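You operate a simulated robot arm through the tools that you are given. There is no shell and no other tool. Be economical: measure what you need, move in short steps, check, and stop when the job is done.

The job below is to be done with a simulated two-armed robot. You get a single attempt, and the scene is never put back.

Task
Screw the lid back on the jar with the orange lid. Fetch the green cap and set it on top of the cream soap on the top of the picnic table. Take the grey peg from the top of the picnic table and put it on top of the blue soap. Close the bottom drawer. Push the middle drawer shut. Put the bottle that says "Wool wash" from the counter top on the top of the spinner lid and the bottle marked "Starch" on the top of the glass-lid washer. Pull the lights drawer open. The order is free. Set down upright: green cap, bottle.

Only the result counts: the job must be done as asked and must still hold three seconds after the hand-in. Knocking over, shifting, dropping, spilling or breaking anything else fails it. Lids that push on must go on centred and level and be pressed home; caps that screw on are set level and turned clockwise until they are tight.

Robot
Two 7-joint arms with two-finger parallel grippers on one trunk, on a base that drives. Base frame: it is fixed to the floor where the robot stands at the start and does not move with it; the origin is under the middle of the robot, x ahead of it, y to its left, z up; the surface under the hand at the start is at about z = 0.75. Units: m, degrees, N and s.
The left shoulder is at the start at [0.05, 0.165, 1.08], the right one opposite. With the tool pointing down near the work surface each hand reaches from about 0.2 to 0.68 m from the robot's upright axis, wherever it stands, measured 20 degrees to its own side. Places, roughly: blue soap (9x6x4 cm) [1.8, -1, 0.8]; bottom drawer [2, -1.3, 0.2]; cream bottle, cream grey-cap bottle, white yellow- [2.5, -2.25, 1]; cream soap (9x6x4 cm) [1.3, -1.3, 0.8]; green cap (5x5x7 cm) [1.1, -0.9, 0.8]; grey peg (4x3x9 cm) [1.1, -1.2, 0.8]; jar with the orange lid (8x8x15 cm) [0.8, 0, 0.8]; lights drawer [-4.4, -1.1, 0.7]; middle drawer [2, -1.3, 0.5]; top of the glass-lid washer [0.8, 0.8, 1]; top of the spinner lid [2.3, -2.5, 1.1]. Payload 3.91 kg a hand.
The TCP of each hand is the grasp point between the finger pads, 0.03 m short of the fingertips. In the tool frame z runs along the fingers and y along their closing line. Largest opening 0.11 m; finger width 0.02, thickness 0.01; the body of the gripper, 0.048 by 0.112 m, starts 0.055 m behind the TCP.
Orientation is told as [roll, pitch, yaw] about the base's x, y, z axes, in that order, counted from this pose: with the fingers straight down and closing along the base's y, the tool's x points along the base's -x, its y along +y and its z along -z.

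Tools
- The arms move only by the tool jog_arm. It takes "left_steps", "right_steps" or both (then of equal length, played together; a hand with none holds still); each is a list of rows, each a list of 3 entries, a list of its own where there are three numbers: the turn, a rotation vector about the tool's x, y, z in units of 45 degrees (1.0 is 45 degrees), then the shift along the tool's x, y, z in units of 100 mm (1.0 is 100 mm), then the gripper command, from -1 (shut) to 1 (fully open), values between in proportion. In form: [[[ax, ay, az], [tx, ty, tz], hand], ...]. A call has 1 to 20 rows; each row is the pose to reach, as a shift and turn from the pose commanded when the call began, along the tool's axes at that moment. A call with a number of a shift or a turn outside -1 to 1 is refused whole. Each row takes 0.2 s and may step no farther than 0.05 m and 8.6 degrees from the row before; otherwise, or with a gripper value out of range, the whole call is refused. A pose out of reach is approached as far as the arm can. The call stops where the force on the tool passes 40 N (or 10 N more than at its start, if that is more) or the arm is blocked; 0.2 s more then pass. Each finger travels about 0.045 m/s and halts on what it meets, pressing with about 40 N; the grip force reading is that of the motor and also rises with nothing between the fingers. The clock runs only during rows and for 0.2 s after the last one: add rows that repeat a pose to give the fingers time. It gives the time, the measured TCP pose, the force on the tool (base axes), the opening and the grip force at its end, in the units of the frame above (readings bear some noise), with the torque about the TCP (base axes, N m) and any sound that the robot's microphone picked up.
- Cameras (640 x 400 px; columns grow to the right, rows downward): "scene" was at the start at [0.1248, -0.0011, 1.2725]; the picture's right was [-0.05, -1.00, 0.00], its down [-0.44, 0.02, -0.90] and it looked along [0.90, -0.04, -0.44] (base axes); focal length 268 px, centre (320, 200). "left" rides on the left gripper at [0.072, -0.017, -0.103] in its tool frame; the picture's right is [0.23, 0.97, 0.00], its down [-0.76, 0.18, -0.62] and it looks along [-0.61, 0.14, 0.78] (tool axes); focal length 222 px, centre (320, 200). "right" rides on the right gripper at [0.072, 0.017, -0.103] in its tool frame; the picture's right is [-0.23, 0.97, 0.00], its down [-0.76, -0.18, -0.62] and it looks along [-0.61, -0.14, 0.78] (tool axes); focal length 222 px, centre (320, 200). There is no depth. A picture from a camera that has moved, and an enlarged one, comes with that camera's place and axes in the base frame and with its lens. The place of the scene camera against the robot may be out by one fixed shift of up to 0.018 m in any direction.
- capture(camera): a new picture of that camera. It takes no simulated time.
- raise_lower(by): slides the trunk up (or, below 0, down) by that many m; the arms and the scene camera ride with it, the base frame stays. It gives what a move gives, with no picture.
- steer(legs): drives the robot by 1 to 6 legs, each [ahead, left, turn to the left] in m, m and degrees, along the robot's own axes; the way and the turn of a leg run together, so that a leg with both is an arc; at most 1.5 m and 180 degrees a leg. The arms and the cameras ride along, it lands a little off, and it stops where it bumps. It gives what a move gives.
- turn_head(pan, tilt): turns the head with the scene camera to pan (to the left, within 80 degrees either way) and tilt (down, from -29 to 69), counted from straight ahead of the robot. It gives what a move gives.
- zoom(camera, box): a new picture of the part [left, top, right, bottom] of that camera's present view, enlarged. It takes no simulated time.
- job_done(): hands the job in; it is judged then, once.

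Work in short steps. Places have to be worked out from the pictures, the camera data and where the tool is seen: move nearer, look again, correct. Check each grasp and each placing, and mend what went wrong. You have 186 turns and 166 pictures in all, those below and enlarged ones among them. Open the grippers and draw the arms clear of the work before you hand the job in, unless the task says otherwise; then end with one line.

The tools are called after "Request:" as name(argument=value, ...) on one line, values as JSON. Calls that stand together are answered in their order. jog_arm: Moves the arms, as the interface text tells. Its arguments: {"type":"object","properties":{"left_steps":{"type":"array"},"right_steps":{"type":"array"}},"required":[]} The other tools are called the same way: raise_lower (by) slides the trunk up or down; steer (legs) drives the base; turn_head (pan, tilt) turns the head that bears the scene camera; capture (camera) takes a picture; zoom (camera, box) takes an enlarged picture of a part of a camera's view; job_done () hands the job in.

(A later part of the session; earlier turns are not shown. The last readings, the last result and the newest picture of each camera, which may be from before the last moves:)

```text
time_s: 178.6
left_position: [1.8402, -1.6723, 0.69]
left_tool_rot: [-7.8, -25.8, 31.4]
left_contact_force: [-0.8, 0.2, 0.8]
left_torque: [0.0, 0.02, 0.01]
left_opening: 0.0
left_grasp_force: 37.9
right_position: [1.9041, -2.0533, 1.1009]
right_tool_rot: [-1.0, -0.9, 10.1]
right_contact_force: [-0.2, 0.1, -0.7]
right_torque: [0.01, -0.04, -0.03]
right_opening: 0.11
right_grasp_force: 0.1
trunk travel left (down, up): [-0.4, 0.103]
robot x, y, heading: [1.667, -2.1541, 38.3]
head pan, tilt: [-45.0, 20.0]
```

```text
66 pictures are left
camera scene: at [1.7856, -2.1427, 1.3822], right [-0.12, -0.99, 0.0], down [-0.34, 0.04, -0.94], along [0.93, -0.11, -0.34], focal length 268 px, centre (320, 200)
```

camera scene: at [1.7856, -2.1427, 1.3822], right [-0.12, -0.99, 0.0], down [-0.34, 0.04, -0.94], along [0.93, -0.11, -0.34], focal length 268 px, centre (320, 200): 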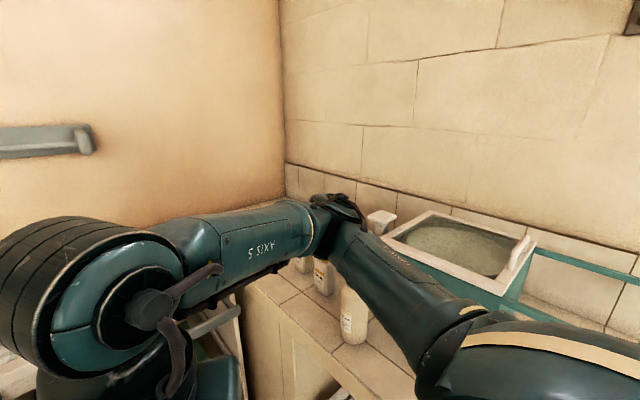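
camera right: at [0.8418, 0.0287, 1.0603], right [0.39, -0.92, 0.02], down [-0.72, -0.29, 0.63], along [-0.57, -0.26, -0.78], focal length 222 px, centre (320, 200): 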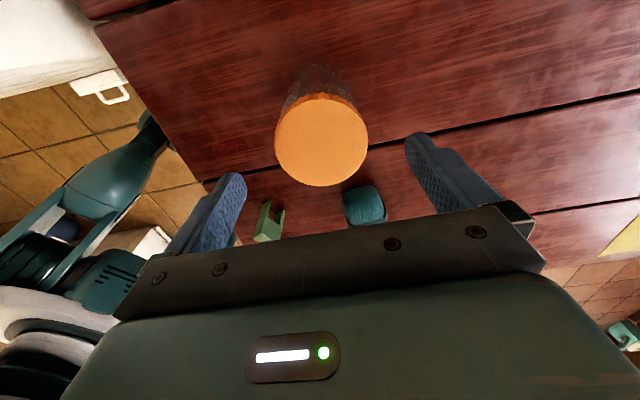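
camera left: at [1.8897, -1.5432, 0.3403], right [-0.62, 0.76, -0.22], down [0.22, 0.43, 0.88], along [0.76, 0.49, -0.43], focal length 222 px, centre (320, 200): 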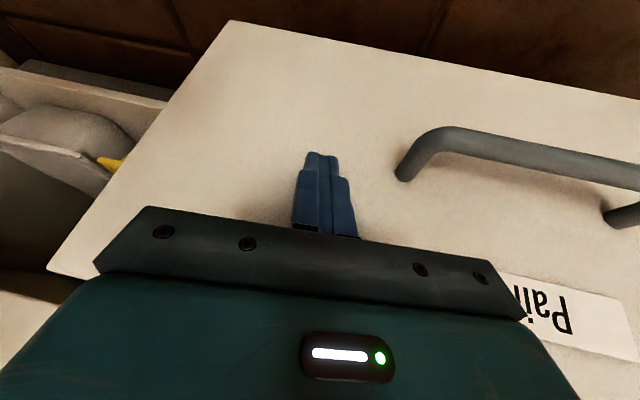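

The right arm is now above the counter edge. I retry moving left/back to clear the counter.

Request:
steer(legs=[[-0.05, 0.1, 0]])

Request:
turn_head(pan=-75, tilt=50)

Request:
capture(camera="scene")

```text
time_s: 180.1
left_position: [1.7379, -1.6261, 0.69]
left_tool_rot: [-7.8, -26.0, 31.3]
left_contact_force: [0.0, -0.2, -0.2]
left_torque: [0.01, 0.0, 0.0]
left_opening: 0.0
left_grasp_force: 37.4
right_position: [1.8009, -2.006, 1.1019]
right_tool_rot: [-1.0, -1.0, 10.0]
right_contact_force: [-0.5, 0.5, -0.3]
right_torque: [0.0, 0.01, 0.01]
right_opening: 0.1099
right_grasp_force: 0.2
trunk travel left (down, up): [-0.4, 0.103]
robot x, y, heading: [1.564, -2.1086, 38.2]
head pan, tilt: [-45.0, 20.0]
```

```text
time_s: 181.1
left_position: [1.7384, -1.6252, 0.6898]
left_tool_rot: [-7.8, -25.7, 31.3]
left_contact_force: [0.3, -0.4, -0.2]
left_torque: [-0.03, -0.02, 0.0]
left_opening: 0.0001
left_grasp_force: 36.8
right_position: [1.8018, -2.0067, 1.1006]
right_tool_rot: [-0.9, -1.1, 10.0]
right_contact_force: [-0.3, -0.4, -0.3]
right_torque: [-0.01, -0.02, 0.0]
right_opening: 0.1098
right_grasp_force: 0.0
trunk travel left (down, up): [-0.4, 0.103]
robot x, y, heading: [1.5628, -2.1059, 38.1]
head pan, tilt: [-75.0, 50.0]
```

```text
65 pictures are left
camera scene: at [1.6531, -2.1302, 1.3367], right [-0.6, -0.8, 0.0], down [-0.61, 0.46, -0.64], along [0.51, -0.39, -0.77], focal length 268 px, centre (320, 200)
```

scene: 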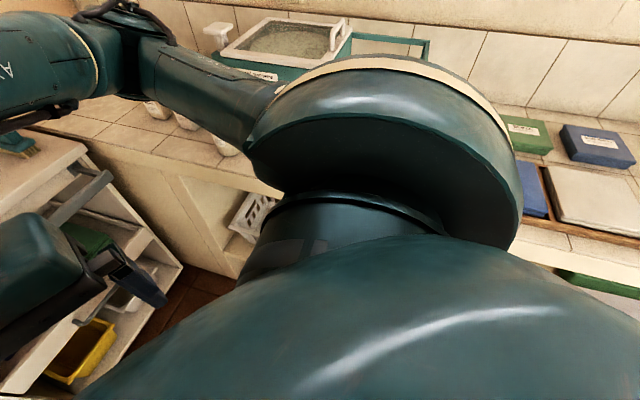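

Counter front runs along e at n≈3.03; I should face it (heading −52°). I back away toward the table a little, turn right 90°, raise the trunk fully and look.

Request:
steer(legs=[[0, 0.22, 0], [0, 0, -90]])

Request:
raise_lower(by=0.09)

Request:
jog_arm(left_steps=[[[0, 0.15, 0], [-0.1, 0, -0.4], -1], [[0, 0.3, 0], [-0.2, 0, -0.7], -0.5], [[0, 0.45, 0], [-0.3, 0, -1.0], 0], [[0, 0.6, 0], [-0.3, 0, -1.0], 1], [[0, 0.6, 0], [-0.3, 0, -1.0], 1]])

Request:
turn_head(pan=15, tilt=20)

Request:
capture(camera="scene")

```text
time_s: 187.3
left_position: [1.915, -2.1078, 0.689]
left_tool_rot: [-7.9, -25.8, -58.0]
left_contact_force: [-0.5, 0.4, 0.7]
left_torque: [-0.01, -0.01, -0.01]
left_opening: 0.0002
left_grasp_force: 38.0
right_position: [1.5364, -2.1751, 1.1009]
right_tool_rot: [-0.9, -1.0, -79.2]
right_contact_force: [0.6, -0.6, -0.5]
right_torque: [-0.03, 0.01, 0.03]
right_opening: 0.1096
right_grasp_force: 0.2
trunk travel left (down, up): [-0.4, 0.103]
robot x, y, heading: [1.4356, -1.9454, -51.5]
head pan, tilt: [-75.0, 50.0]
```

```text
time_s: 188.6
left_position: [1.9161, -2.1087, 0.7786]
left_tool_rot: [-7.8, -25.8, -57.9]
left_contact_force: [-0.6, -0.1, 0.1]
left_torque: [0.01, -0.01, 0.01]
left_opening: 0.0001
left_grasp_force: 37.4
right_position: [1.5365, -2.1737, 1.1914]
right_tool_rot: [-1.0, -0.9, -79.4]
right_contact_force: [0.5, 0.1, -0.1]
right_torque: [-0.02, -0.01, 0.05]
right_opening: 0.1101
right_grasp_force: 0.0
trunk travel left (down, up): [-0.49, 0.013]
robot x, y, heading: [1.4314, -1.9395, -51.5]
head pan, tilt: [-75.0, 50.0]
```

```text
time_s: 189.8
left_position: [1.9189, -2.0856, 0.8805]
left_tool_rot: [-7.0, 1.0, -61.6]
left_contact_force: [0.6, -0.1, -0.4]
left_torque: [-0.03, -0.01, -0.03]
left_opening: 0.0841
left_grasp_force: 0.2
right_position: [1.5356, -2.1729, 1.1905]
right_tool_rot: [-1.0, -1.0, -79.3]
right_contact_force: [0.8, 1.0, 0.3]
right_torque: [-0.01, 0.01, 0.02]
right_opening: 0.1103
right_grasp_force: 0.1
trunk travel left (down, up): [-0.49, 0.013]
robot x, y, heading: [1.4352, -1.9389, -51.5]
head pan, tilt: [-75.0, 50.0]
```

```text
time_s: 191.4
left_position: [1.9194, -2.0846, 0.8799]
left_tool_rot: [-7.0, 0.9, -61.5]
left_contact_force: [-0.8, 0.2, -0.1]
left_torque: [0.05, -0.01, 0.02]
left_opening: 0.1099
left_grasp_force: 0.0
right_position: [1.5362, -2.1739, 1.1911]
right_tool_rot: [-1.0, -1.0, -79.3]
right_contact_force: [-0.5, 0.3, -0.1]
right_torque: [0.01, -0.03, 0.03]
right_opening: 0.1099
right_grasp_force: 0.0
trunk travel left (down, up): [-0.49, 0.013]
robot x, y, heading: [1.4336, -1.9403, -51.2]
head pan, tilt: [15.0, 20.0]
```

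```text
64 pictures are left
camera scene: at [1.5317, -2.0138, 1.4722], right [-0.59, -0.81, 0.0], down [-0.28, 0.2, -0.94], along [0.76, -0.56, -0.34], focal length 268 px, centre (320, 200)
```

scene: 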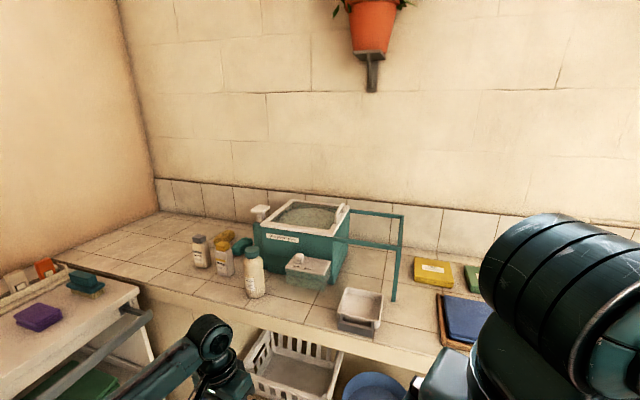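

Good view of the counter: three bottles and the spinner. I zoom to read the labels and see the spinner lid.

Request:
zoom(camera="scene", box=[180, 225, 280, 305])

Request:
zoom(camera="scene", box=[230, 185, 390, 305])

```text
5.00 times, centred on (230, 265) of scene
camera zoom: at [1.5317, -2.0138, 1.4722], right [-0.59, -0.81, 0.0], down [-0.28, 0.2, -0.94], along [0.76, -0.56, -0.34], focal length 1337 px, centre (770, -125)
```

zoom: 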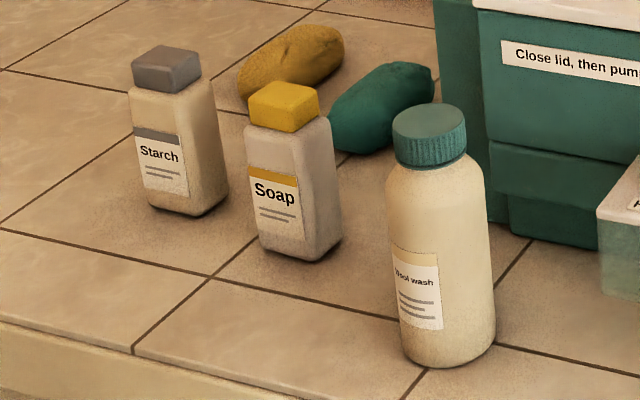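

```text
3.33 times, centred on (310, 245) of scene
camera zoom: at [1.5317, -2.0138, 1.4722], right [-0.59, -0.81, 0.0], down [-0.28, 0.2, -0.94], along [0.76, -0.56, -0.34], focal length 892 px, centre (353, 50)
```

zoom: 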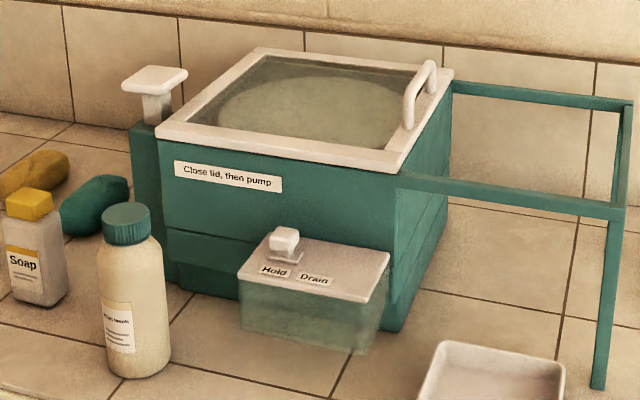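

"Starch" has the grey cap (≈(2.48,−2.16)); "Wool wash" is the tall teal-cap bottle (≈(2.205,−2.25)); spinner lid centre ≈(2.25,−2.47), z≈1.1. First I raise and level the left hand before approaching the counter.

Request:
jog_arm(left_steps=[[[-0.08, -0.01, -0.1], [0, 0, -0.4], 1], [[-0.156, -0.02, -0.2], [0, 0, -0.8], 1], [[-0.156, -0.02, -0.229], [0, 0, -1.0], 1]])

Request:
jog_arm(left_steps=[[[0, 0, 0], [0, 0, -0.4], 1], [[0, 0, 0], [0, 0, -0.8], 1], [[0, 0, 0], [0, 0, -1.0], 1]])

Request:
jog_arm(left_steps=[[[0, 0, 0], [0, 0, -0.4], 1], [[0, 0, 0], [0, 0, -0.8], 1], [[0, 0, 0], [0, 0, -1.0], 1]])

Request:
jog_arm(right_steps=[[[0, 0, -0.15], [0, 0, -0.2], 1], [[0, 0, -0.3], [0, 0, -0.4], 1], [[0, 0, -0.45], [0, 0, -0.6], 1], [[0, 0, -0.6], [0, 0, -0.6], 1]])

Request:
steer(legs=[[0, 0.42, 0], [0.2, 0, 0]])

Request:
turn_head(pan=0, tilt=35)

Request:
capture(camera="scene")

```text
time_s: 192.2
left_position: [1.9313, -2.0827, 0.9798]
left_tool_rot: [0.3, 0.8, -51.1]
left_contact_force: [-0.5, 0.8, 0.7]
left_torque: [0.0, 0.0, 0.01]
left_opening: 0.1101
left_grasp_force: 0.0
right_position: [1.5367, -2.1746, 1.1923]
right_tool_rot: [-1.0, -1.0, -79.3]
right_contact_force: [-0.1, -0.2, 0.0]
right_torque: [-0.02, 0.02, 0.0]
right_opening: 0.1101
right_grasp_force: 0.0
trunk travel left (down, up): [-0.49, 0.013]
robot x, y, heading: [1.4351, -1.9399, -51.3]
head pan, tilt: [15.0, 20.0]
```

```text
time_s: 193.1
left_position: [1.9335, -2.0816, 1.0784]
left_tool_rot: [0.1, 0.6, -51.1]
left_contact_force: [-0.2, 0.1, 0.0]
left_torque: [-0.02, -0.04, -0.01]
left_opening: 0.11
left_grasp_force: 0.0
right_position: [1.5374, -2.1744, 1.1915]
right_tool_rot: [-1.0, -0.9, -79.3]
right_contact_force: [-0.9, -0.2, 0.4]
right_torque: [0.03, -0.01, 0.0]
right_opening: 0.1104
right_grasp_force: 0.0
trunk travel left (down, up): [-0.49, 0.013]
robot x, y, heading: [1.4334, -1.9412, -51.2]
head pan, tilt: [15.0, 20.0]
```

```text
time_s: 193.8
left_position: [1.9325, -2.084, 1.1803]
left_tool_rot: [0.2, 0.8, -51.3]
left_contact_force: [-0.2, -0.2, -0.5]
left_torque: [0.03, 0.02, -0.01]
left_opening: 0.1102
left_grasp_force: 0.2
right_position: [1.5368, -2.175, 1.1918]
right_tool_rot: [-1.0, -1.0, -79.3]
right_contact_force: [-0.3, 0.2, 0.1]
right_torque: [-0.04, -0.02, 0.01]
right_opening: 0.1099
right_grasp_force: 0.1
trunk travel left (down, up): [-0.49, 0.013]
robot x, y, heading: [1.4364, -1.9408, -51.2]
head pan, tilt: [15.0, 20.0]
```

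```text
time_s: 194.8
left_position: [1.9335, -2.0824, 1.1803]
left_tool_rot: [0.2, 0.8, -51.3]
left_contact_force: [-0.5, 0.1, -0.2]
left_torque: [0.01, -0.02, 0.03]
left_opening: 0.1098
left_grasp_force: 0.1
right_position: [1.5363, -2.1728, 1.2527]
right_tool_rot: [-1.3, -0.4, -52.2]
right_contact_force: [0.2, -0.3, 0.3]
right_torque: [-0.02, 0.01, 0.03]
right_opening: 0.1098
right_grasp_force: 0.0
trunk travel left (down, up): [-0.49, 0.013]
robot x, y, heading: [1.4368, -1.9387, -51.5]
head pan, tilt: [15.0, 20.0]
```

```text
time_s: 200.3
left_position: [2.3858, -1.9802, 1.1803]
left_tool_rot: [0.2, 0.8, -51.5]
left_contact_force: [0.3, -0.7, -0.3]
left_torque: [0.02, -0.02, -0.01]
left_opening: 0.11
left_grasp_force: 0.1
right_position: [1.9888, -2.0682, 1.2514]
right_tool_rot: [-1.2, -0.5, -52.5]
right_contact_force: [0.9, 0.8, -0.3]
right_torque: [0.02, 0.02, -0.01]
right_opening: 0.1101
right_grasp_force: 0.1
trunk travel left (down, up): [-0.49, 0.013]
robot x, y, heading: [1.8858, -1.8346, -51.7]
head pan, tilt: [15.0, 20.0]
```

```text
time_s: 201.1
left_position: [2.3853, -1.9796, 1.1798]
left_tool_rot: [0.2, 0.6, -51.5]
left_contact_force: [0.2, -1.1, -0.5]
left_torque: [0.03, 0.02, -0.01]
left_opening: 0.1101
left_grasp_force: 0.1
right_position: [1.988, -2.0682, 1.2521]
right_tool_rot: [-1.3, -0.4, -52.6]
right_contact_force: [-0.3, -0.5, -0.9]
right_torque: [0.03, 0.01, -0.03]
right_opening: 0.11
right_grasp_force: 0.0
trunk travel left (down, up): [-0.49, 0.013]
robot x, y, heading: [1.887, -1.8355, -51.6]
head pan, tilt: [0.0, 35.0]
```

```text
61 pictures are left
camera scene: at [1.9639, -1.9221, 1.4484], right [-0.78, -0.62, 0.0], down [-0.36, 0.45, -0.82], along [0.51, -0.64, -0.57], focal length 268 px, centre (320, 200)
```

scene: 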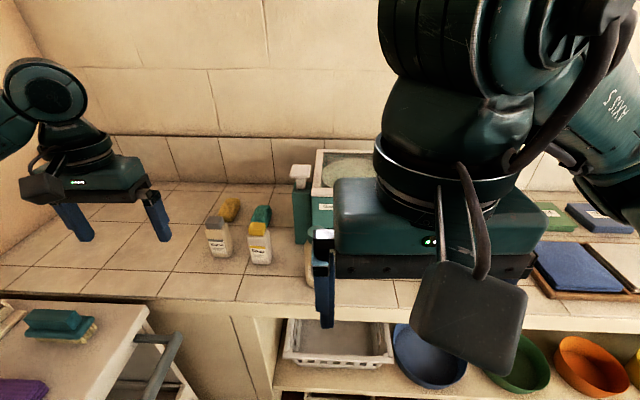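

I extend the right hand forward toward the wool-wash bottle, staying high, and look with its camera.

Request:
jog_arm(right_steps=[[[0, 0, 0], [-0.4, 0.1, 0], 1], [[0, 0, 0], [-0.8, 0.2, 0], 1], [[0, 0, 0], [-1.0, 0.3, 0], 1]])

Request:
jog_arm(right_steps=[[[0, 0, 0], [-0.4, 0.1, 0], 1], [[0, 0, 0], [-0.8, 0.2, 0], 1], [[0, 0, 0], [-1.0, 0.3, 0], 1]])

Request:
capture(camera="right")

Request:
capture(camera="scene")

```text
time_s: 201.8
left_position: [2.3857, -1.9806, 1.1812]
left_tool_rot: [0.1, 0.8, -51.5]
left_contact_force: [0.7, 0.0, 0.0]
left_torque: [0.01, -0.02, 0.0]
left_opening: 0.1098
left_grasp_force: 0.0
right_position: [2.0765, -2.132, 1.2525]
right_tool_rot: [-1.3, -0.4, -52.5]
right_contact_force: [0.1, -0.1, 0.6]
right_torque: [0.03, 0.01, 0.02]
right_opening: 0.1103
right_grasp_force: 0.1
trunk travel left (down, up): [-0.49, 0.013]
robot x, y, heading: [1.886, -1.8343, -51.8]
head pan, tilt: [0.0, 35.0]
```

```text
time_s: 202.7
left_position: [2.3869, -1.9788, 1.179]
left_tool_rot: [0.1, 0.7, -51.5]
left_contact_force: [-0.6, -0.7, 0.4]
left_torque: [0.02, 0.0, 0.0]
left_opening: 0.1102
left_grasp_force: 0.0
right_position: [2.1603, -2.1898, 1.256]
right_tool_rot: [-1.4, -0.4, -52.5]
right_contact_force: [0.4, -1.6, 0.1]
right_torque: [0.02, 0.01, -0.03]
right_opening: 0.1098
right_grasp_force: 0.1
trunk travel left (down, up): [-0.49, 0.013]
robot x, y, heading: [1.8865, -1.8372, -51.9]
head pan, tilt: [0.0, 35.0]
```

```text
60 pictures are left
camera right: at [2.1303, -2.1221, 1.3573], right [0.91, 0.41, -0.02], down [0.33, -0.7, 0.63], along [0.25, -0.58, -0.77], focal length 222 px, centre (320, 200)
```

right: 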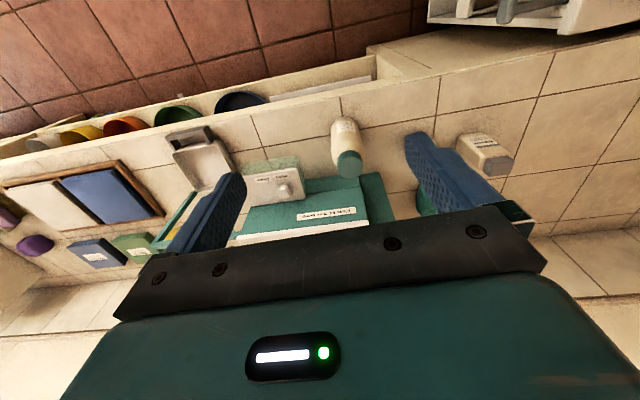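

```text
59 pictures are left
camera scene: at [1.9644, -1.9221, 1.4483], right [-0.78, -0.62, 0.0], down [-0.36, 0.45, -0.82], along [0.51, -0.64, -0.57], focal length 268 px, centre (320, 200)
```

scene: 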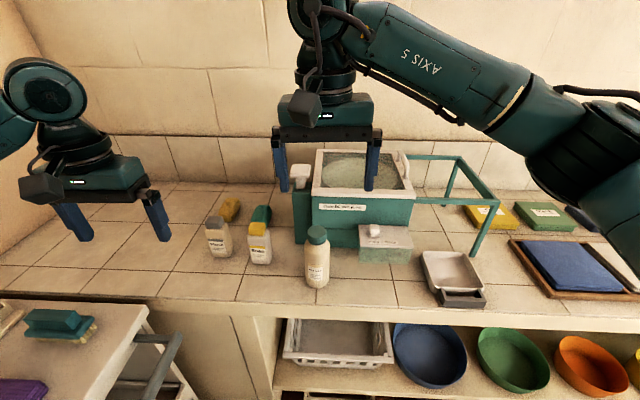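

Wool-wash bottle ≈(2.236, −2.256), cap top z≈1.07. I move above it, lower to z≈1.155, and check.

Request:
jog_arm(right_steps=[[[0, 0, 0], [-0.4, 0.1, 0], 1], [[0, 0, 0], [-0.8, 0.2, 0], 1], [[0, 0, 0], [-0.98, 0.2, 0.3], 1], [[0, 0, 0], [-0.98, 0.2, 0.7], 1], [[0, 0, 0], [-0.98, 0.2, 1.0], 1]])

Request:
capture(camera="right")

Request:
capture(camera="scene")

```text
time_s: 203.8
left_position: [2.3855, -1.9797, 1.1803]
left_tool_rot: [0.2, 0.7, -51.5]
left_contact_force: [0.4, 0.3, -0.6]
left_torque: [0.02, -0.02, 0.0]
left_opening: 0.11
left_grasp_force: 0.0
right_position: [2.2331, -2.2585, 1.1517]
right_tool_rot: [-1.3, -0.5, -52.5]
right_contact_force: [-0.1, 0.2, 0.3]
right_torque: [0.01, 0.01, 0.01]
right_opening: 0.1101
right_grasp_force: 0.0
trunk travel left (down, up): [-0.49, 0.013]
robot x, y, heading: [1.8873, -1.8362, -51.8]
head pan, tilt: [0.0, 35.0]
```

```text
58 pictures are left
camera right: at [2.2043, -2.1906, 1.255], right [0.91, 0.41, -0.02], down [0.33, -0.7, 0.63], along [0.25, -0.58, -0.77], focal length 222 px, centre (320, 200)
```

right: 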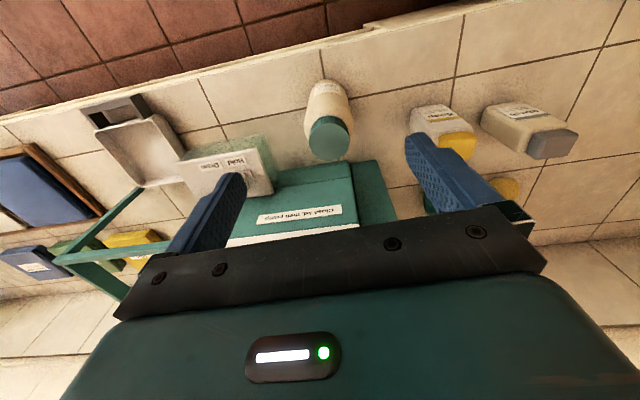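

```text
57 pictures are left
camera scene: at [1.964, -1.9226, 1.4484], right [-0.78, -0.62, 0.0], down [-0.36, 0.45, -0.82], along [0.51, -0.64, -0.57], focal length 268 px, centre (320, 200)
```

scene: 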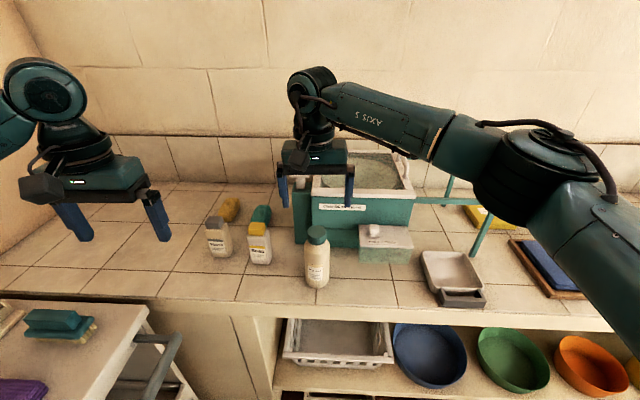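

Aligned within 1 cm. I nudge and lower so the pads straddle the cap (TCP z≈1.055), then grip.

Request:
jog_arm(right_steps=[[[0, 0, 0], [-0.1, 0.02, 0.3], 1], [[0, 0, 0], [-0.1, 0.02, 0.6], 1]])

Request:
capture(camera="right")

```text
time_s: 204.4
left_position: [2.3851, -1.9802, 1.1806]
left_tool_rot: [0.2, 0.6, -51.5]
left_contact_force: [0.5, 0.2, -0.1]
left_torque: [0.06, 0.01, 0.02]
left_opening: 0.1101
left_grasp_force: 0.0
right_position: [2.2389, -2.2654, 1.0912]
right_tool_rot: [-1.3, -0.4, -52.7]
right_contact_force: [-0.1, 0.6, -0.2]
right_torque: [0.02, -0.04, 0.0]
right_opening: 0.1102
right_grasp_force: 0.1
trunk travel left (down, up): [-0.49, 0.013]
robot x, y, heading: [1.8841, -1.8303, -51.6]
head pan, tilt: [0.0, 35.0]
```

```text
56 pictures are left
camera right: at [2.209, -2.1973, 1.1934], right [0.91, 0.41, -0.02], down [0.33, -0.7, 0.63], along [0.25, -0.58, -0.77], focal length 222 px, centre (320, 200)
```

right: 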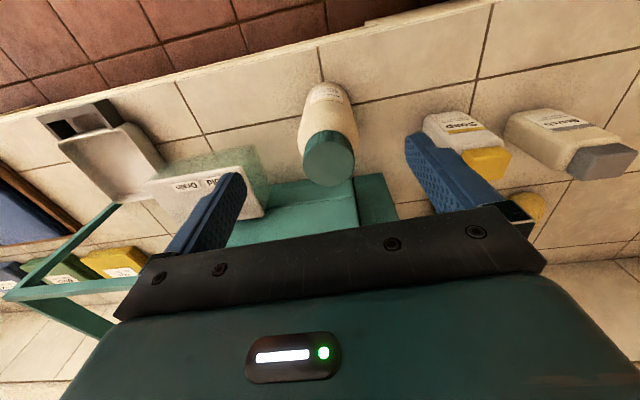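

Centred in x; shift 6 mm in y, lower 3.6 cm and close.

Request:
jog_arm(right_steps=[[[0, 0, 0], [0, 0.06, 0.2], 1], [[0, 0, 0], [0, 0.06, 0.36], 1], [[0, 0, 0], [0, 0.06, 0.36], 0], [[0, 0, 0], [0, 0.06, 0.36], -1], [[0, 0, 0], [0, 0.06, 0.36], -1], [[0, 0, 0], [0, 0.06, 0.36], -1], [[0, 0, 0], [0, 0.06, 0.36], -1]])

Request:
capture(camera="right")

Request:
zoom(camera="scene", box=[230, 180, 430, 305])

```text
time_s: 206.1
left_position: [2.3856, -1.9793, 1.1802]
left_tool_rot: [0.2, 0.6, -51.6]
left_contact_force: [0.3, -0.4, 0.0]
left_torque: [0.0, 0.01, -0.04]
left_opening: 0.11
left_grasp_force: 0.1
right_position: [2.244, -2.2637, 1.0554]
right_tool_rot: [-1.3, -0.4, -52.5]
right_contact_force: [-0.5, -0.6, 0.2]
right_torque: [-0.01, -0.01, -0.01]
right_opening: 0.0048
right_grasp_force: 0.4
trunk travel left (down, up): [-0.49, 0.013]
robot x, y, heading: [1.8853, -1.8348, -51.7]
head pan, tilt: [0.0, 35.0]
```

```text
55 pictures are left
camera right: at [2.2142, -2.1951, 1.158], right [0.91, 0.41, -0.02], down [0.33, -0.7, 0.63], along [0.25, -0.58, -0.77], focal length 222 px, centre (320, 200)
```

right: 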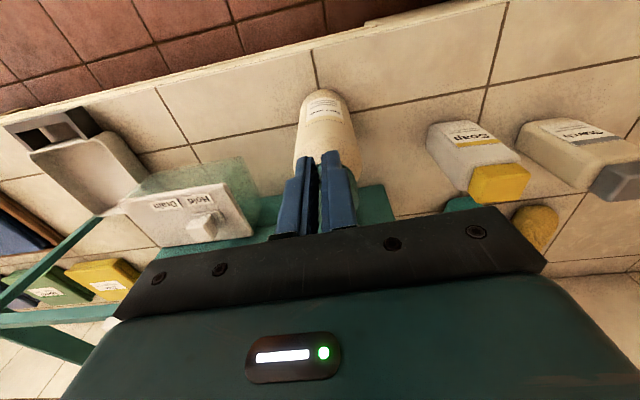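

```text
3.20 times, centred on (330, 242) of scene
camera zoom: at [1.9639, -1.9221, 1.4484], right [-0.78, -0.62, 0.0], down [-0.36, 0.45, -0.82], along [0.51, -0.64, -0.57], focal length 856 px, centre (288, 64)
```

zoom: 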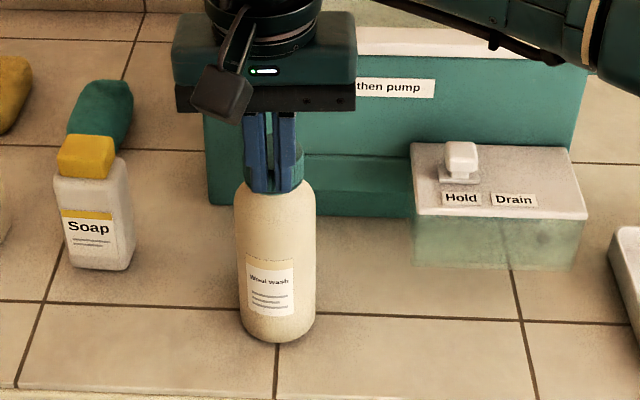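

The fingers closed in front of the cap: triangulating the wrist views gives the cap top at z≈1.018 and 23 mm farther ahead. I rise, reopen, move ahead 23 mm, and lower to z≈1.0.

Request:
jog_arm(right_steps=[[[0, 0, 0], [0, 0, -0.3], -1], [[0, 0, 0], [0, 0, -0.5], 0], [[0, 0, 0], [0, 0, -0.5], 1], [[0, 0, 0], [-0.12, 0, -0.5], 1], [[0, 0, 0], [-0.23, 0, -0.5], 1], [[0, 0, 0], [-0.23, 0, -0.5], 1], [[0, 0, 0], [-0.23, 0, -0.5], 1]])

Request:
jog_arm(right_steps=[[[0, 0, 0], [0, 0, 0.3], 1], [[0, 0, 0], [0, 0, 0.6], 1], [[0, 0, 0], [0, 0, 0.8], 1]])

Request:
capture(camera="right")

```text
time_s: 207.7
left_position: [2.3851, -1.9791, 1.1788]
left_tool_rot: [0.1, 0.7, -51.5]
left_contact_force: [-0.6, -0.1, 0.2]
left_torque: [-0.04, 0.0, 0.0]
left_opening: 0.11
left_grasp_force: 0.0
right_position: [2.2572, -2.2802, 1.1064]
right_tool_rot: [-1.3, -0.4, -52.5]
right_contact_force: [0.7, 0.4, -0.4]
right_torque: [0.01, 0.0, 0.01]
right_opening: 0.1102
right_grasp_force: 0.1
trunk travel left (down, up): [-0.49, 0.013]
robot x, y, heading: [1.8871, -1.8384, -51.4]
head pan, tilt: [0.0, 35.0]
```

```text
time_s: 208.4
left_position: [2.3863, -1.9797, 1.1796]
left_tool_rot: [0.2, 0.7, -51.5]
left_contact_force: [-0.5, 0.1, 0.0]
left_torque: [-0.01, 0.02, 0.0]
left_opening: 0.11
left_grasp_force: 0.0
right_position: [2.2568, -2.2814, 1.0257]
right_tool_rot: [-1.2, -0.4, -52.5]
right_contact_force: [1.5, 0.2, -0.2]
right_torque: [-0.02, 0.0, -0.04]
right_opening: 0.1099
right_grasp_force: 0.1
trunk travel left (down, up): [-0.49, 0.013]
robot x, y, heading: [1.8931, -1.8311, -51.3]
head pan, tilt: [0.0, 35.0]
```

```text
53 pictures are left
camera right: at [2.2275, -2.2116, 1.1285], right [0.91, 0.41, -0.02], down [0.33, -0.7, 0.63], along [0.25, -0.58, -0.77], focal length 222 px, centre (320, 200)
```

right: 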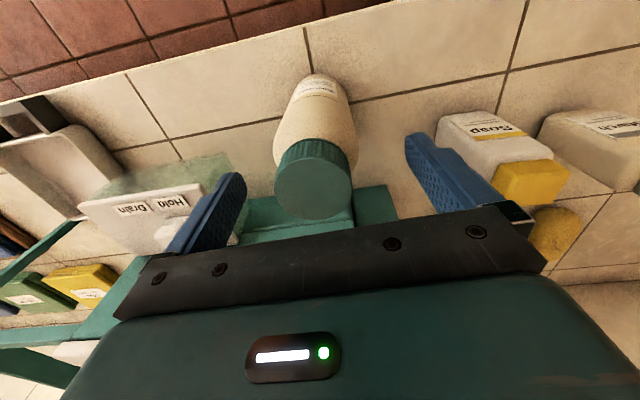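

The cap is now centred between the fingers. I lower 2.6 cm and grip.

Request:
jog_arm(right_steps=[[[0, 0, 0], [0, -0.03, 0.26], 1], [[0, 0, 0], [0, -0.03, 0.26], 0.3], [[0, 0, 0], [0, -0.03, 0.26], -1], [[0, 0, 0], [0, -0.03, 0.26], -1], [[0, 0, 0], [0, -0.03, 0.26], -1], [[0, 0, 0], [0, -0.03, 0.26], -1]])

Request:
zoom(camera="scene", box=[230, 140, 430, 305])

```text
time_s: 209.8
left_position: [2.3851, -1.9808, 1.18]
left_tool_rot: [0.1, 0.7, -51.5]
left_contact_force: [0.3, 0.2, 0.0]
left_torque: [-0.04, 0.0, 0.0]
left_opening: 0.1098
left_grasp_force: 0.1
right_position: [2.2554, -2.2839, 1.0024]
right_tool_rot: [-1.3, -0.4, -52.5]
right_contact_force: [1.3, 0.0, 0.2]
right_torque: [-0.06, -0.11, 0.01]
right_opening: 0.0606
right_grasp_force: 40.5
trunk travel left (down, up): [-0.49, 0.013]
robot x, y, heading: [1.8841, -1.831, -51.8]
head pan, tilt: [0.0, 35.0]
```

```text
2.42 times, centred on (330, 222) of scene
camera zoom: at [1.9641, -1.9223, 1.4483], right [-0.78, -0.62, 0.0], down [-0.36, 0.45, -0.82], along [0.51, -0.64, -0.57], focal length 648 px, centre (296, 146)
```

zoom: 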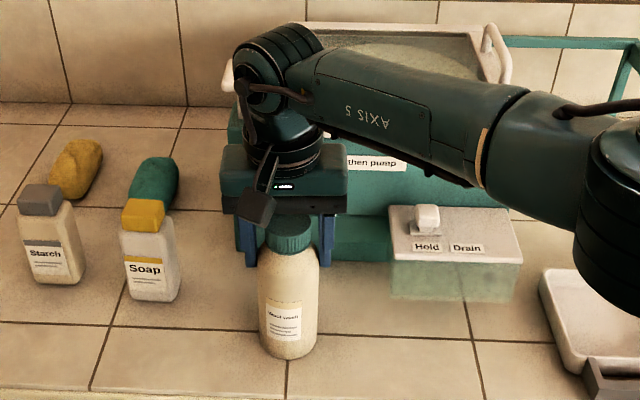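

It gripped the shoulder with the fingertips only (0.0606 m). For a firmer hold I open, lower 2.2 cm onto the straight body, and close again.

Request:
jog_arm(right_steps=[[[0, 0, 0], [0, 0, 0], 0.6], [[0, 0, 0], [0, 0, 0], 0.6], [[0, 0, 0], [0, 0, 0.12], 0.6], [[0, 0, 0], [0, 0, 0.22], 0.6], [[0, 0, 0], [0, 0, 0.22], -1], [[0, 0, 0], [0, 0, 0.22], -1], [[0, 0, 0], [0, 0, 0.22], -1]])

Request:
jog_arm(right_steps=[[[0, 0, 0], [0, 0, -0.1], -1], [[0, 0, 0], [0, 0, -0.3], -1], [[0, 0, 0], [0, 0, -0.5], -1]])

Request:
zoom(camera="scene", box=[230, 140, 430, 305])

```text
time_s: 211.4
left_position: [2.3847, -1.9786, 1.1805]
left_tool_rot: [0.2, 0.7, -51.5]
left_contact_force: [0.8, 0.0, 0.0]
left_torque: [-0.01, 0.01, 0.0]
left_opening: 0.1098
left_grasp_force: 0.1
right_position: [2.255, -2.2841, 0.9801]
right_tool_rot: [-1.3, -0.4, -52.5]
right_contact_force: [1.7, 0.4, 1.5]
right_torque: [0.19, -0.31, 0.01]
right_opening: 0.0609
right_grasp_force: 39.8
trunk travel left (down, up): [-0.49, 0.013]
robot x, y, heading: [1.8875, -1.8336, -51.6]
head pan, tilt: [0.0, 35.0]
```

```text
time_s: 212.2
left_position: [2.3861, -1.9802, 1.1792]
left_tool_rot: [0.2, 0.7, -51.6]
left_contact_force: [-0.6, -0.9, -0.8]
left_torque: [-0.01, -0.03, 0.01]
left_opening: 0.1098
left_grasp_force: 0.2
right_position: [2.2546, -2.2851, 1.0311]
right_tool_rot: [-1.3, -0.4, -52.6]
right_contact_force: [0.0, -0.1, -3.8]
right_torque: [-0.02, -0.01, -0.02]
right_opening: 0.0608
right_grasp_force: 40.1
trunk travel left (down, up): [-0.49, 0.013]
robot x, y, heading: [1.8838, -1.8341, -51.6]
head pan, tilt: [0.0, 35.0]
```

```text
2.42 times, centred on (330, 222) of scene
camera zoom: at [1.9641, -1.9225, 1.4483], right [-0.78, -0.62, 0.0], down [-0.36, 0.45, -0.82], along [0.51, -0.64, -0.57], focal length 648 px, centre (296, 146)
```

zoom: 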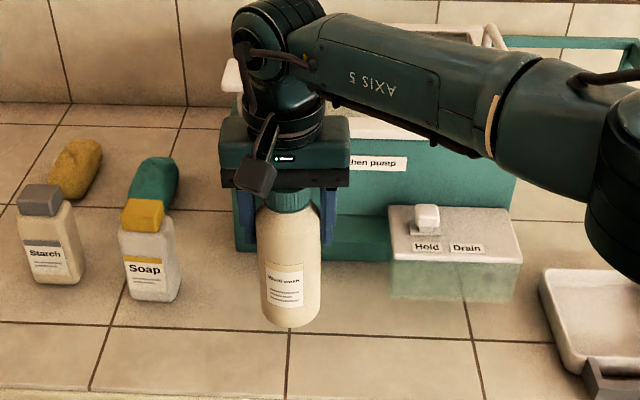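

Bottle lifted (3.8 N), upright. Counter is at z≈0.84, so its base is 0.14 below the TCP. Lid top z≈1.085. I raise the bottle above the lid height, then creep the robot forward for reach.

Request:
jog_arm(right_steps=[[[0, 0, 0], [0.2, 0, -0.3], -1], [[0, 0, 0], [0.3, 0, -0.6], -1], [[0, 0, 0], [0.3, 0, -1.0], -1]])

Request:
jog_arm(right_steps=[[[0, 0, 0], [0, 0, -0.4], -1], [[0, 0, 0], [0, 0, -0.8], -1], [[0, 0, 0], [0, 0, -1.0], -1]])

Request:
jog_arm(right_steps=[[[0, 0, 0], [0, 0, -0.3], -1], [[0, 0, 0], [0, 0, -0.5], -1]])

Request:
steer(legs=[[0.1, 0, 0]])

Request:
capture(camera="scene")

Request:
capture(camera="right")

```text
time_s: 213.1
left_position: [2.3849, -1.9799, 1.1807]
left_tool_rot: [0.2, 0.6, -51.5]
left_contact_force: [-0.1, -0.8, 0.0]
left_torque: [-0.02, -0.01, -0.02]
left_opening: 0.1102
left_grasp_force: 0.0
right_position: [2.2376, -2.2566, 1.1264]
right_tool_rot: [-1.4, -0.4, -52.6]
right_contact_force: [0.7, 0.6, -3.2]
right_torque: [0.01, -0.03, 0.02]
right_opening: 0.0608
right_grasp_force: 39.8
trunk travel left (down, up): [-0.49, 0.013]
robot x, y, heading: [1.8873, -1.8302, -51.4]
head pan, tilt: [0.0, 35.0]
```

```text
time_s: 213.8
left_position: [2.3854, -1.979, 1.1799]
left_tool_rot: [0.2, 0.8, -51.5]
left_contact_force: [0.1, -0.4, 0.0]
left_torque: [0.02, 0.02, -0.02]
left_opening: 0.11
left_grasp_force: 0.1
right_position: [2.2373, -2.2559, 1.2262]
right_tool_rot: [-1.3, -0.4, -52.4]
right_contact_force: [0.7, 0.2, -4.4]
right_torque: [-0.03, 0.01, 0.01]
right_opening: 0.061
right_grasp_force: 40.4
trunk travel left (down, up): [-0.49, 0.013]
robot x, y, heading: [1.8889, -1.8356, -51.6]
head pan, tilt: [0.0, 35.0]
```

```text
time_s: 214.4
left_position: [2.3844, -1.9804, 1.1803]
left_tool_rot: [0.2, 0.6, -51.5]
left_contact_force: [-0.5, 0.2, -0.9]
left_torque: [-0.03, 0.0, 0.02]
left_opening: 0.1102
left_grasp_force: 0.0
right_position: [2.2405, -2.2544, 1.2763]
right_tool_rot: [-1.3, -0.5, -52.5]
right_contact_force: [-0.3, 0.7, -5.2]
right_torque: [-0.01, -0.01, 0.01]
right_opening: 0.0607
right_grasp_force: 40.3
trunk travel left (down, up): [-0.49, 0.013]
robot x, y, heading: [1.885, -1.8351, -51.6]
head pan, tilt: [0.0, 35.0]
```

```text
time_s: 215.6
left_position: [2.4484, -2.0596, 1.1799]
left_tool_rot: [0.2, 0.7, -51.7]
left_contact_force: [0.1, 0.5, -0.4]
left_torque: [0.01, 0.02, 0.01]
left_opening: 0.1101
left_grasp_force: 0.1
right_position: [2.3026, -2.3328, 1.2774]
right_tool_rot: [-1.3, -0.4, -52.6]
right_contact_force: [0.1, -0.2, -4.2]
right_torque: [0.0, -0.02, 0.01]
right_opening: 0.0608
right_grasp_force: 40.2
trunk travel left (down, up): [-0.49, 0.013]
robot x, y, heading: [1.9487, -1.9131, -51.8]
head pan, tilt: [0.0, 35.0]
```

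```text
50 pictures are left
camera scene: at [2.0268, -2.0018, 1.4483], right [-0.78, -0.62, 0.0], down [-0.36, 0.45, -0.82], along [0.51, -0.64, -0.57], focal length 268 px, centre (320, 200)
```

scene: 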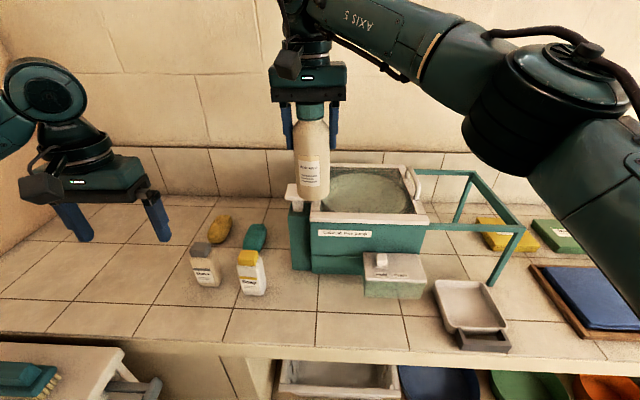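

```text
49 pictures are left
camera right: at [2.2732, -2.2652, 1.3788], right [0.91, 0.41, -0.02], down [0.33, -0.7, 0.63], along [0.25, -0.58, -0.77], focal length 222 px, centre (320, 200)
```

right: 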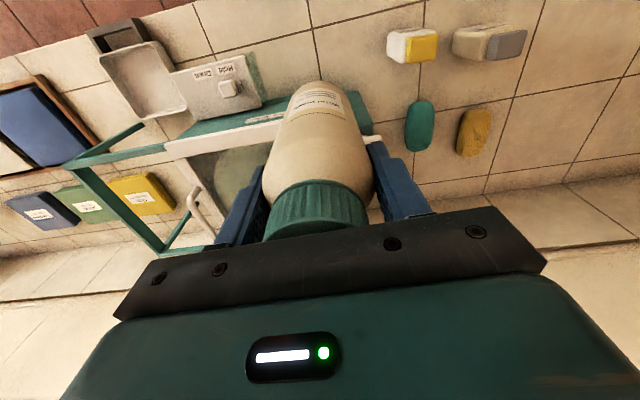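

The lid centre is ≈(2.285, −2.516). I aim for a spot on the glass at (2.257, −2.469), move there staying above, and check.

Request:
jog_arm(right_steps=[[[0, 0, 0], [0, -0.3, -0.2], -1], [[0, 0, 0], [-0.1, -0.7, -0.2], -1], [[0, 0, 0], [-0.3, -1.0, -0.2], -1], [[0, 0, 0], [-0.6, -1.0, -0.2], -1], [[0, 0, 0], [-0.8, -1.0, -0.2], -1]])

Request:
jog_arm(right_steps=[[[0, 0, 0], [0, -0.19, 0], -1], [[0, 0, 0], [0, -0.19, 0.2], -1], [[0, 0, 0], [0, -0.19, 0.4], -1]])

Request:
capture(camera="right")

Request:
zoom(camera="scene", box=[270, 100, 450, 240])

```text
time_s: 216.8
left_position: [2.4452, -2.0598, 1.1798]
left_tool_rot: [0.2, 0.6, -51.6]
left_contact_force: [-0.8, 0.0, 0.8]
left_torque: [0.0, -0.06, -0.01]
left_opening: 0.1102
left_grasp_force: 0.1
right_position: [2.2539, -2.4417, 1.2974]
right_tool_rot: [-1.2, -0.4, -52.6]
right_contact_force: [-0.3, -0.3, -3.3]
right_torque: [0.04, -0.04, 0.02]
right_opening: 0.0608
right_grasp_force: 40.7
right hand out of reach, approached as far as the arm can: row 4, 5
trunk travel left (down, up): [-0.49, 0.013]
robot x, y, heading: [1.948, -1.9129, -51.6]
head pan, tilt: [0.0, 35.0]
```

```text
time_s: 217.6
left_position: [2.4463, -2.0601, 1.1806]
left_tool_rot: [0.1, 0.8, -51.7]
left_contact_force: [0.0, -0.8, 0.0]
left_torque: [-0.02, -0.03, -0.04]
left_opening: 0.1101
left_grasp_force: 0.1
right_position: [2.2371, -2.4535, 1.2566]
right_tool_rot: [-1.2, -0.4, -52.7]
right_contact_force: [1.4, 0.5, -4.2]
right_torque: [-0.01, -0.02, -0.02]
right_opening: 0.0609
right_grasp_force: 40.7
trunk travel left (down, up): [-0.49, 0.013]
robot x, y, heading: [1.9517, -1.9121, -51.5]
head pan, tilt: [0.0, 35.0]
```

```text
48 pictures are left
camera right: at [2.209, -2.3848, 1.3587], right [0.91, 0.41, -0.02], down [0.33, -0.7, 0.63], along [0.25, -0.58, -0.77], focal length 222 px, centre (320, 200)
```

right: 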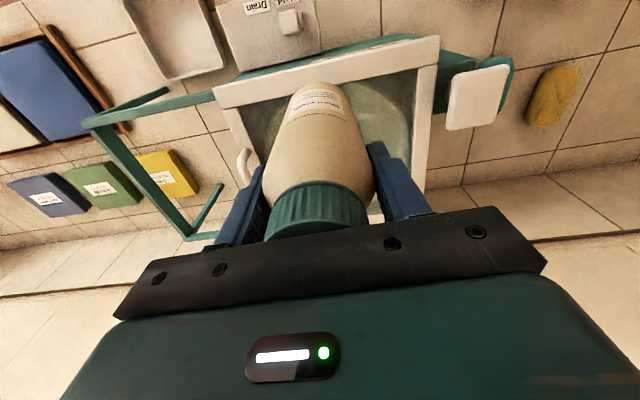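

```text
2.86 times, centred on (360, 170) of scene
camera zoom: at [2.0257, -2.0022, 1.4483], right [-0.78, -0.62, 0.0], down [-0.36, 0.45, -0.82], along [0.51, -0.64, -0.57], focal length 764 px, centre (206, 286)
```

zoom: 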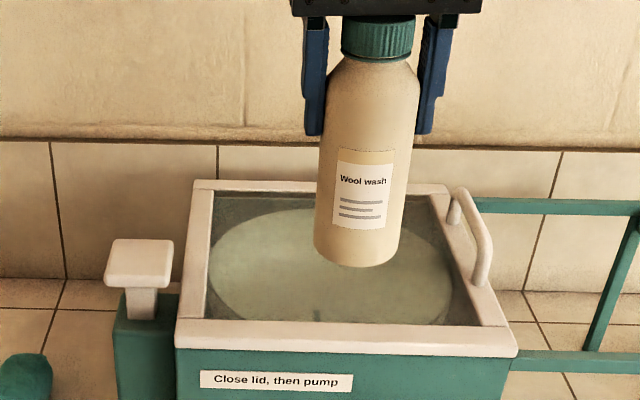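

The bottle hangs over the front of the glass; I want it ~3 cm farther in. I try with the arm at this lower height.

Request:
jog_arm(right_steps=[[[0, 0, 0], [-0.2, 0.03, 0.05], -1], [[0, 0, 0], [-0.35, 0.06, 0.1], -1]])

Request:
zoom(camera="scene", box=[270, 100, 450, 240])

```text
time_s: 218.2
left_position: [2.4466, -2.0587, 1.1809]
left_tool_rot: [0.2, 0.7, -51.6]
left_contact_force: [-0.3, -0.5, 0.3]
left_torque: [0.03, 0.0, 0.0]
left_opening: 0.11
left_grasp_force: 0.0
right_position: [2.2519, -2.471, 1.2438]
right_tool_rot: [-1.3, -0.5, -52.7]
right_contact_force: [-0.4, -0.9, -3.4]
right_torque: [-0.01, -0.02, 0.01]
right_opening: 0.0609
right_grasp_force: 40.0
right hand out of reach, approached as far as the arm can: row 2
trunk travel left (down, up): [-0.49, 0.013]
robot x, y, heading: [1.9523, -1.9169, -51.5]
head pan, tilt: [0.0, 35.0]
```

```text
2.86 times, centred on (360, 170) of scene
camera zoom: at [2.0257, -2.0018, 1.4483], right [-0.78, -0.62, 0.0], down [-0.36, 0.45, -0.82], along [0.51, -0.64, -0.57], focal length 764 px, centre (206, 286)
```

zoom: 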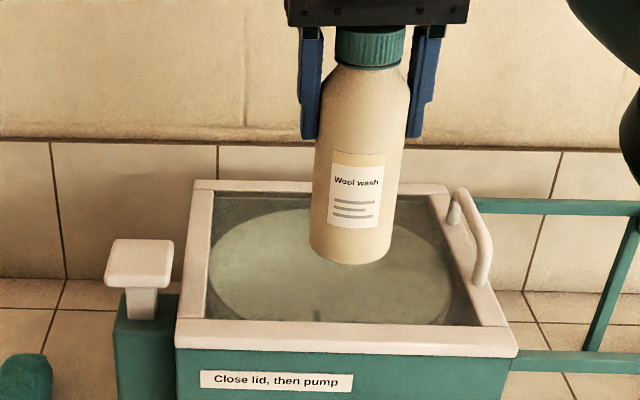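

Now well inside the frame. I lower in small steps until contact.

Request:
jog_arm(right_steps=[[[0, 0, 0], [0, 0, 0.06], -1], [[0, 0, 0], [0, 0, 0.12], -1], [[0, 0, 0], [0, 0, 0.16], -1]])

Request:
jog_arm(right_steps=[[[0, 0, 0], [0, 0, 0.03], -1], [[0, 0, 0], [0, 0, 0.06], -1]])

Request:
zoom(camera="scene", box=[270, 100, 450, 240])

```text
time_s: 219.0
left_position: [2.4473, -2.0594, 1.1808]
left_tool_rot: [0.2, 0.7, -51.5]
left_contact_force: [0.4, -0.1, -0.4]
left_torque: [0.0, -0.02, 0.04]
left_opening: 0.1099
left_grasp_force: 0.1
right_position: [2.253, -2.4707, 1.23]
right_tool_rot: [-1.3, -0.4, -52.6]
right_contact_force: [-0.5, 0.3, -4.2]
right_torque: [-0.01, -0.03, 0.0]
right_opening: 0.0611
right_grasp_force: 39.8
trunk travel left (down, up): [-0.49, 0.013]
robot x, y, heading: [1.948, -1.9131, -51.4]
head pan, tilt: [0.0, 35.0]
```

```text
time_s: 219.6
left_position: [2.4472, -2.0585, 1.1802]
left_tool_rot: [0.2, 0.7, -51.6]
left_contact_force: [0.2, 0.3, -0.5]
left_torque: [0.05, 0.02, 0.0]
left_opening: 0.1098
left_grasp_force: 0.0
right_position: [2.2541, -2.4708, 1.2239]
right_tool_rot: [-1.3, -0.3, -52.6]
right_contact_force: [0.1, 0.0, -4.0]
right_torque: [0.02, 0.01, 0.0]
right_opening: 0.0608
right_grasp_force: 40.2
trunk travel left (down, up): [-0.49, 0.013]
robot x, y, heading: [1.9485, -1.911, -51.5]
head pan, tilt: [0.0, 35.0]
```

```text
2.86 times, centred on (360, 170) of scene
camera zoom: at [2.0264, -2.0014, 1.4483], right [-0.78, -0.62, 0.0], down [-0.36, 0.45, -0.82], along [0.51, -0.64, -0.57], focal length 764 px, centre (206, 286)
```

zoom: 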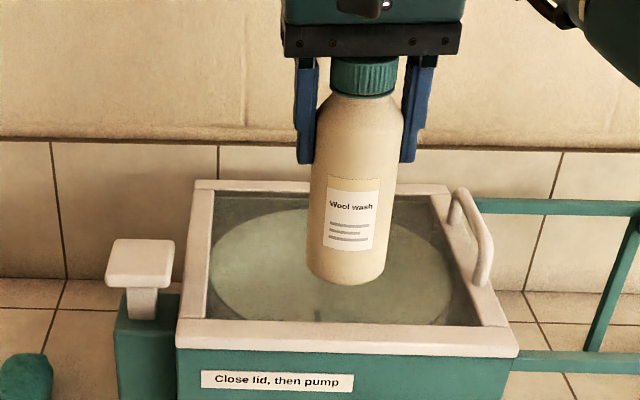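

Not touching yet; I continue in small steps.

Request:
jog_arm(right_steps=[[[0, 0, 0], [0, 0, 0.03], -1], [[0, 0, 0], [0, 0, 0.06], -1], [[0, 0, 0], [0, 0, 0.08], -1]])

Request:
jog_arm(right_steps=[[[0, 0, 0], [0, 0, 0.03], -1], [[0, 0, 0], [0, 0, 0.05], -1]])

Request:
jog_arm(right_steps=[[[0, 0, 0], [0, 0, 0.02], -1], [[0, 0, 0], [0, 0, 0.03], -1]])

```text
time_s: 220.4
left_position: [2.4474, -2.0591, 1.1804]
left_tool_rot: [0.2, 0.8, -51.5]
left_contact_force: [-0.2, -0.9, 0.3]
left_torque: [-0.01, 0.01, 0.03]
left_opening: 0.11
left_grasp_force: 0.0
right_position: [2.2538, -2.4719, 1.2161]
right_tool_rot: [-1.4, -0.4, -52.7]
right_contact_force: [0.1, 0.1, -5.3]
right_torque: [-0.01, -0.02, 0.0]
right_opening: 0.0608
right_grasp_force: 40.6
trunk travel left (down, up): [-0.49, 0.013]
robot x, y, heading: [1.9491, -1.9138, -51.8]
head pan, tilt: [0.0, 35.0]
```

```text
time_s: 221.0
left_position: [2.4482, -2.0594, 1.1797]
left_tool_rot: [0.2, 0.7, -51.5]
left_contact_force: [0.0, -0.5, 0.3]
left_torque: [0.02, 0.0, -0.02]
left_opening: 0.1102
left_grasp_force: 0.0
right_position: [2.2528, -2.4717, 1.2112]
right_tool_rot: [-1.4, -0.4, -52.6]
right_contact_force: [0.7, -0.4, -3.6]
right_torque: [-0.03, 0.02, 0.02]
right_opening: 0.0607
right_grasp_force: 39.7
trunk travel left (down, up): [-0.49, 0.013]
robot x, y, heading: [1.9505, -1.9115, -51.3]
head pan, tilt: [0.0, 35.0]
```

```text
time_s: 221.6
left_position: [2.4484, -2.0593, 1.1798]
left_tool_rot: [0.2, 0.7, -51.5]
left_contact_force: [0.8, -0.5, -0.5]
left_torque: [-0.03, -0.02, 0.0]
left_opening: 0.11
left_grasp_force: 0.0
right_position: [2.2538, -2.4722, 1.2092]
right_tool_rot: [-1.3, -0.3, -52.6]
right_contact_force: [0.3, -0.1, -5.0]
right_torque: [-0.01, 0.0, 0.0]
right_opening: 0.0608
right_grasp_force: 40.5
trunk travel left (down, up): [-0.49, 0.013]
robot x, y, heading: [1.9481, -1.9128, -51.5]
head pan, tilt: [0.0, 35.0]
```

Still free. I continue, with smaller chained steps.

Request:
jog_arm(right_steps=[[[0, 0, 0], [0, 0, 0.03], -1], [[0, 0, 0], [0, 0, 0.05], -1]])

Request:
jog_arm(right_steps=[[[0, 0, 0], [0, 0, 0.02], -1], [[0, 0, 0], [0, 0, 0.04], -1]])

Request:
zoom(camera="scene", box=[270, 100, 450, 240])

```text
time_s: 222.2
left_position: [2.4467, -2.0605, 1.1812]
left_tool_rot: [0.2, 0.7, -51.5]
left_contact_force: [0.8, 0.4, 0.1]
left_torque: [0.0, 0.0, -0.01]
left_opening: 0.11
left_grasp_force: 0.0
right_position: [2.2546, -2.4724, 1.2036]
right_tool_rot: [-1.3, -0.3, -52.6]
right_contact_force: [0.8, 0.1, -4.2]
right_torque: [-0.02, -0.03, 0.0]
right_opening: 0.0608
right_grasp_force: 40.2
trunk travel left (down, up): [-0.49, 0.013]
robot x, y, heading: [1.9476, -1.9116, -51.6]
head pan, tilt: [0.0, 35.0]
```

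```text
time_s: 222.8
left_position: [2.4468, -2.0589, 1.1802]
left_tool_rot: [0.2, 0.8, -51.6]
left_contact_force: [0.4, 0.0, 1.5]
left_torque: [-0.01, -0.03, -0.02]
left_opening: 0.1095
left_grasp_force: 0.0
right_position: [2.2547, -2.4715, 1.1977]
right_tool_rot: [-1.3, -0.4, -52.5]
right_contact_force: [0.4, 0.1, -4.3]
right_torque: [0.0, -0.03, 0.0]
right_opening: 0.0612
right_grasp_force: 40.1
trunk travel left (down, up): [-0.49, 0.013]
robot x, y, heading: [1.9522, -1.9092, -51.7]
head pan, tilt: [0.0, 35.0]
```

```text
2.86 times, centred on (360, 170) of scene
camera zoom: at [2.0264, -2.0015, 1.4483], right [-0.78, -0.62, 0.0], down [-0.36, 0.45, -0.82], along [0.51, -0.64, -0.57], focal length 764 px, centre (206, 286)
```

zoom: 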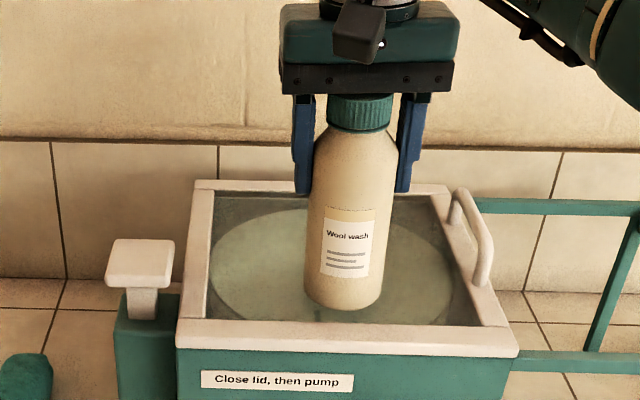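

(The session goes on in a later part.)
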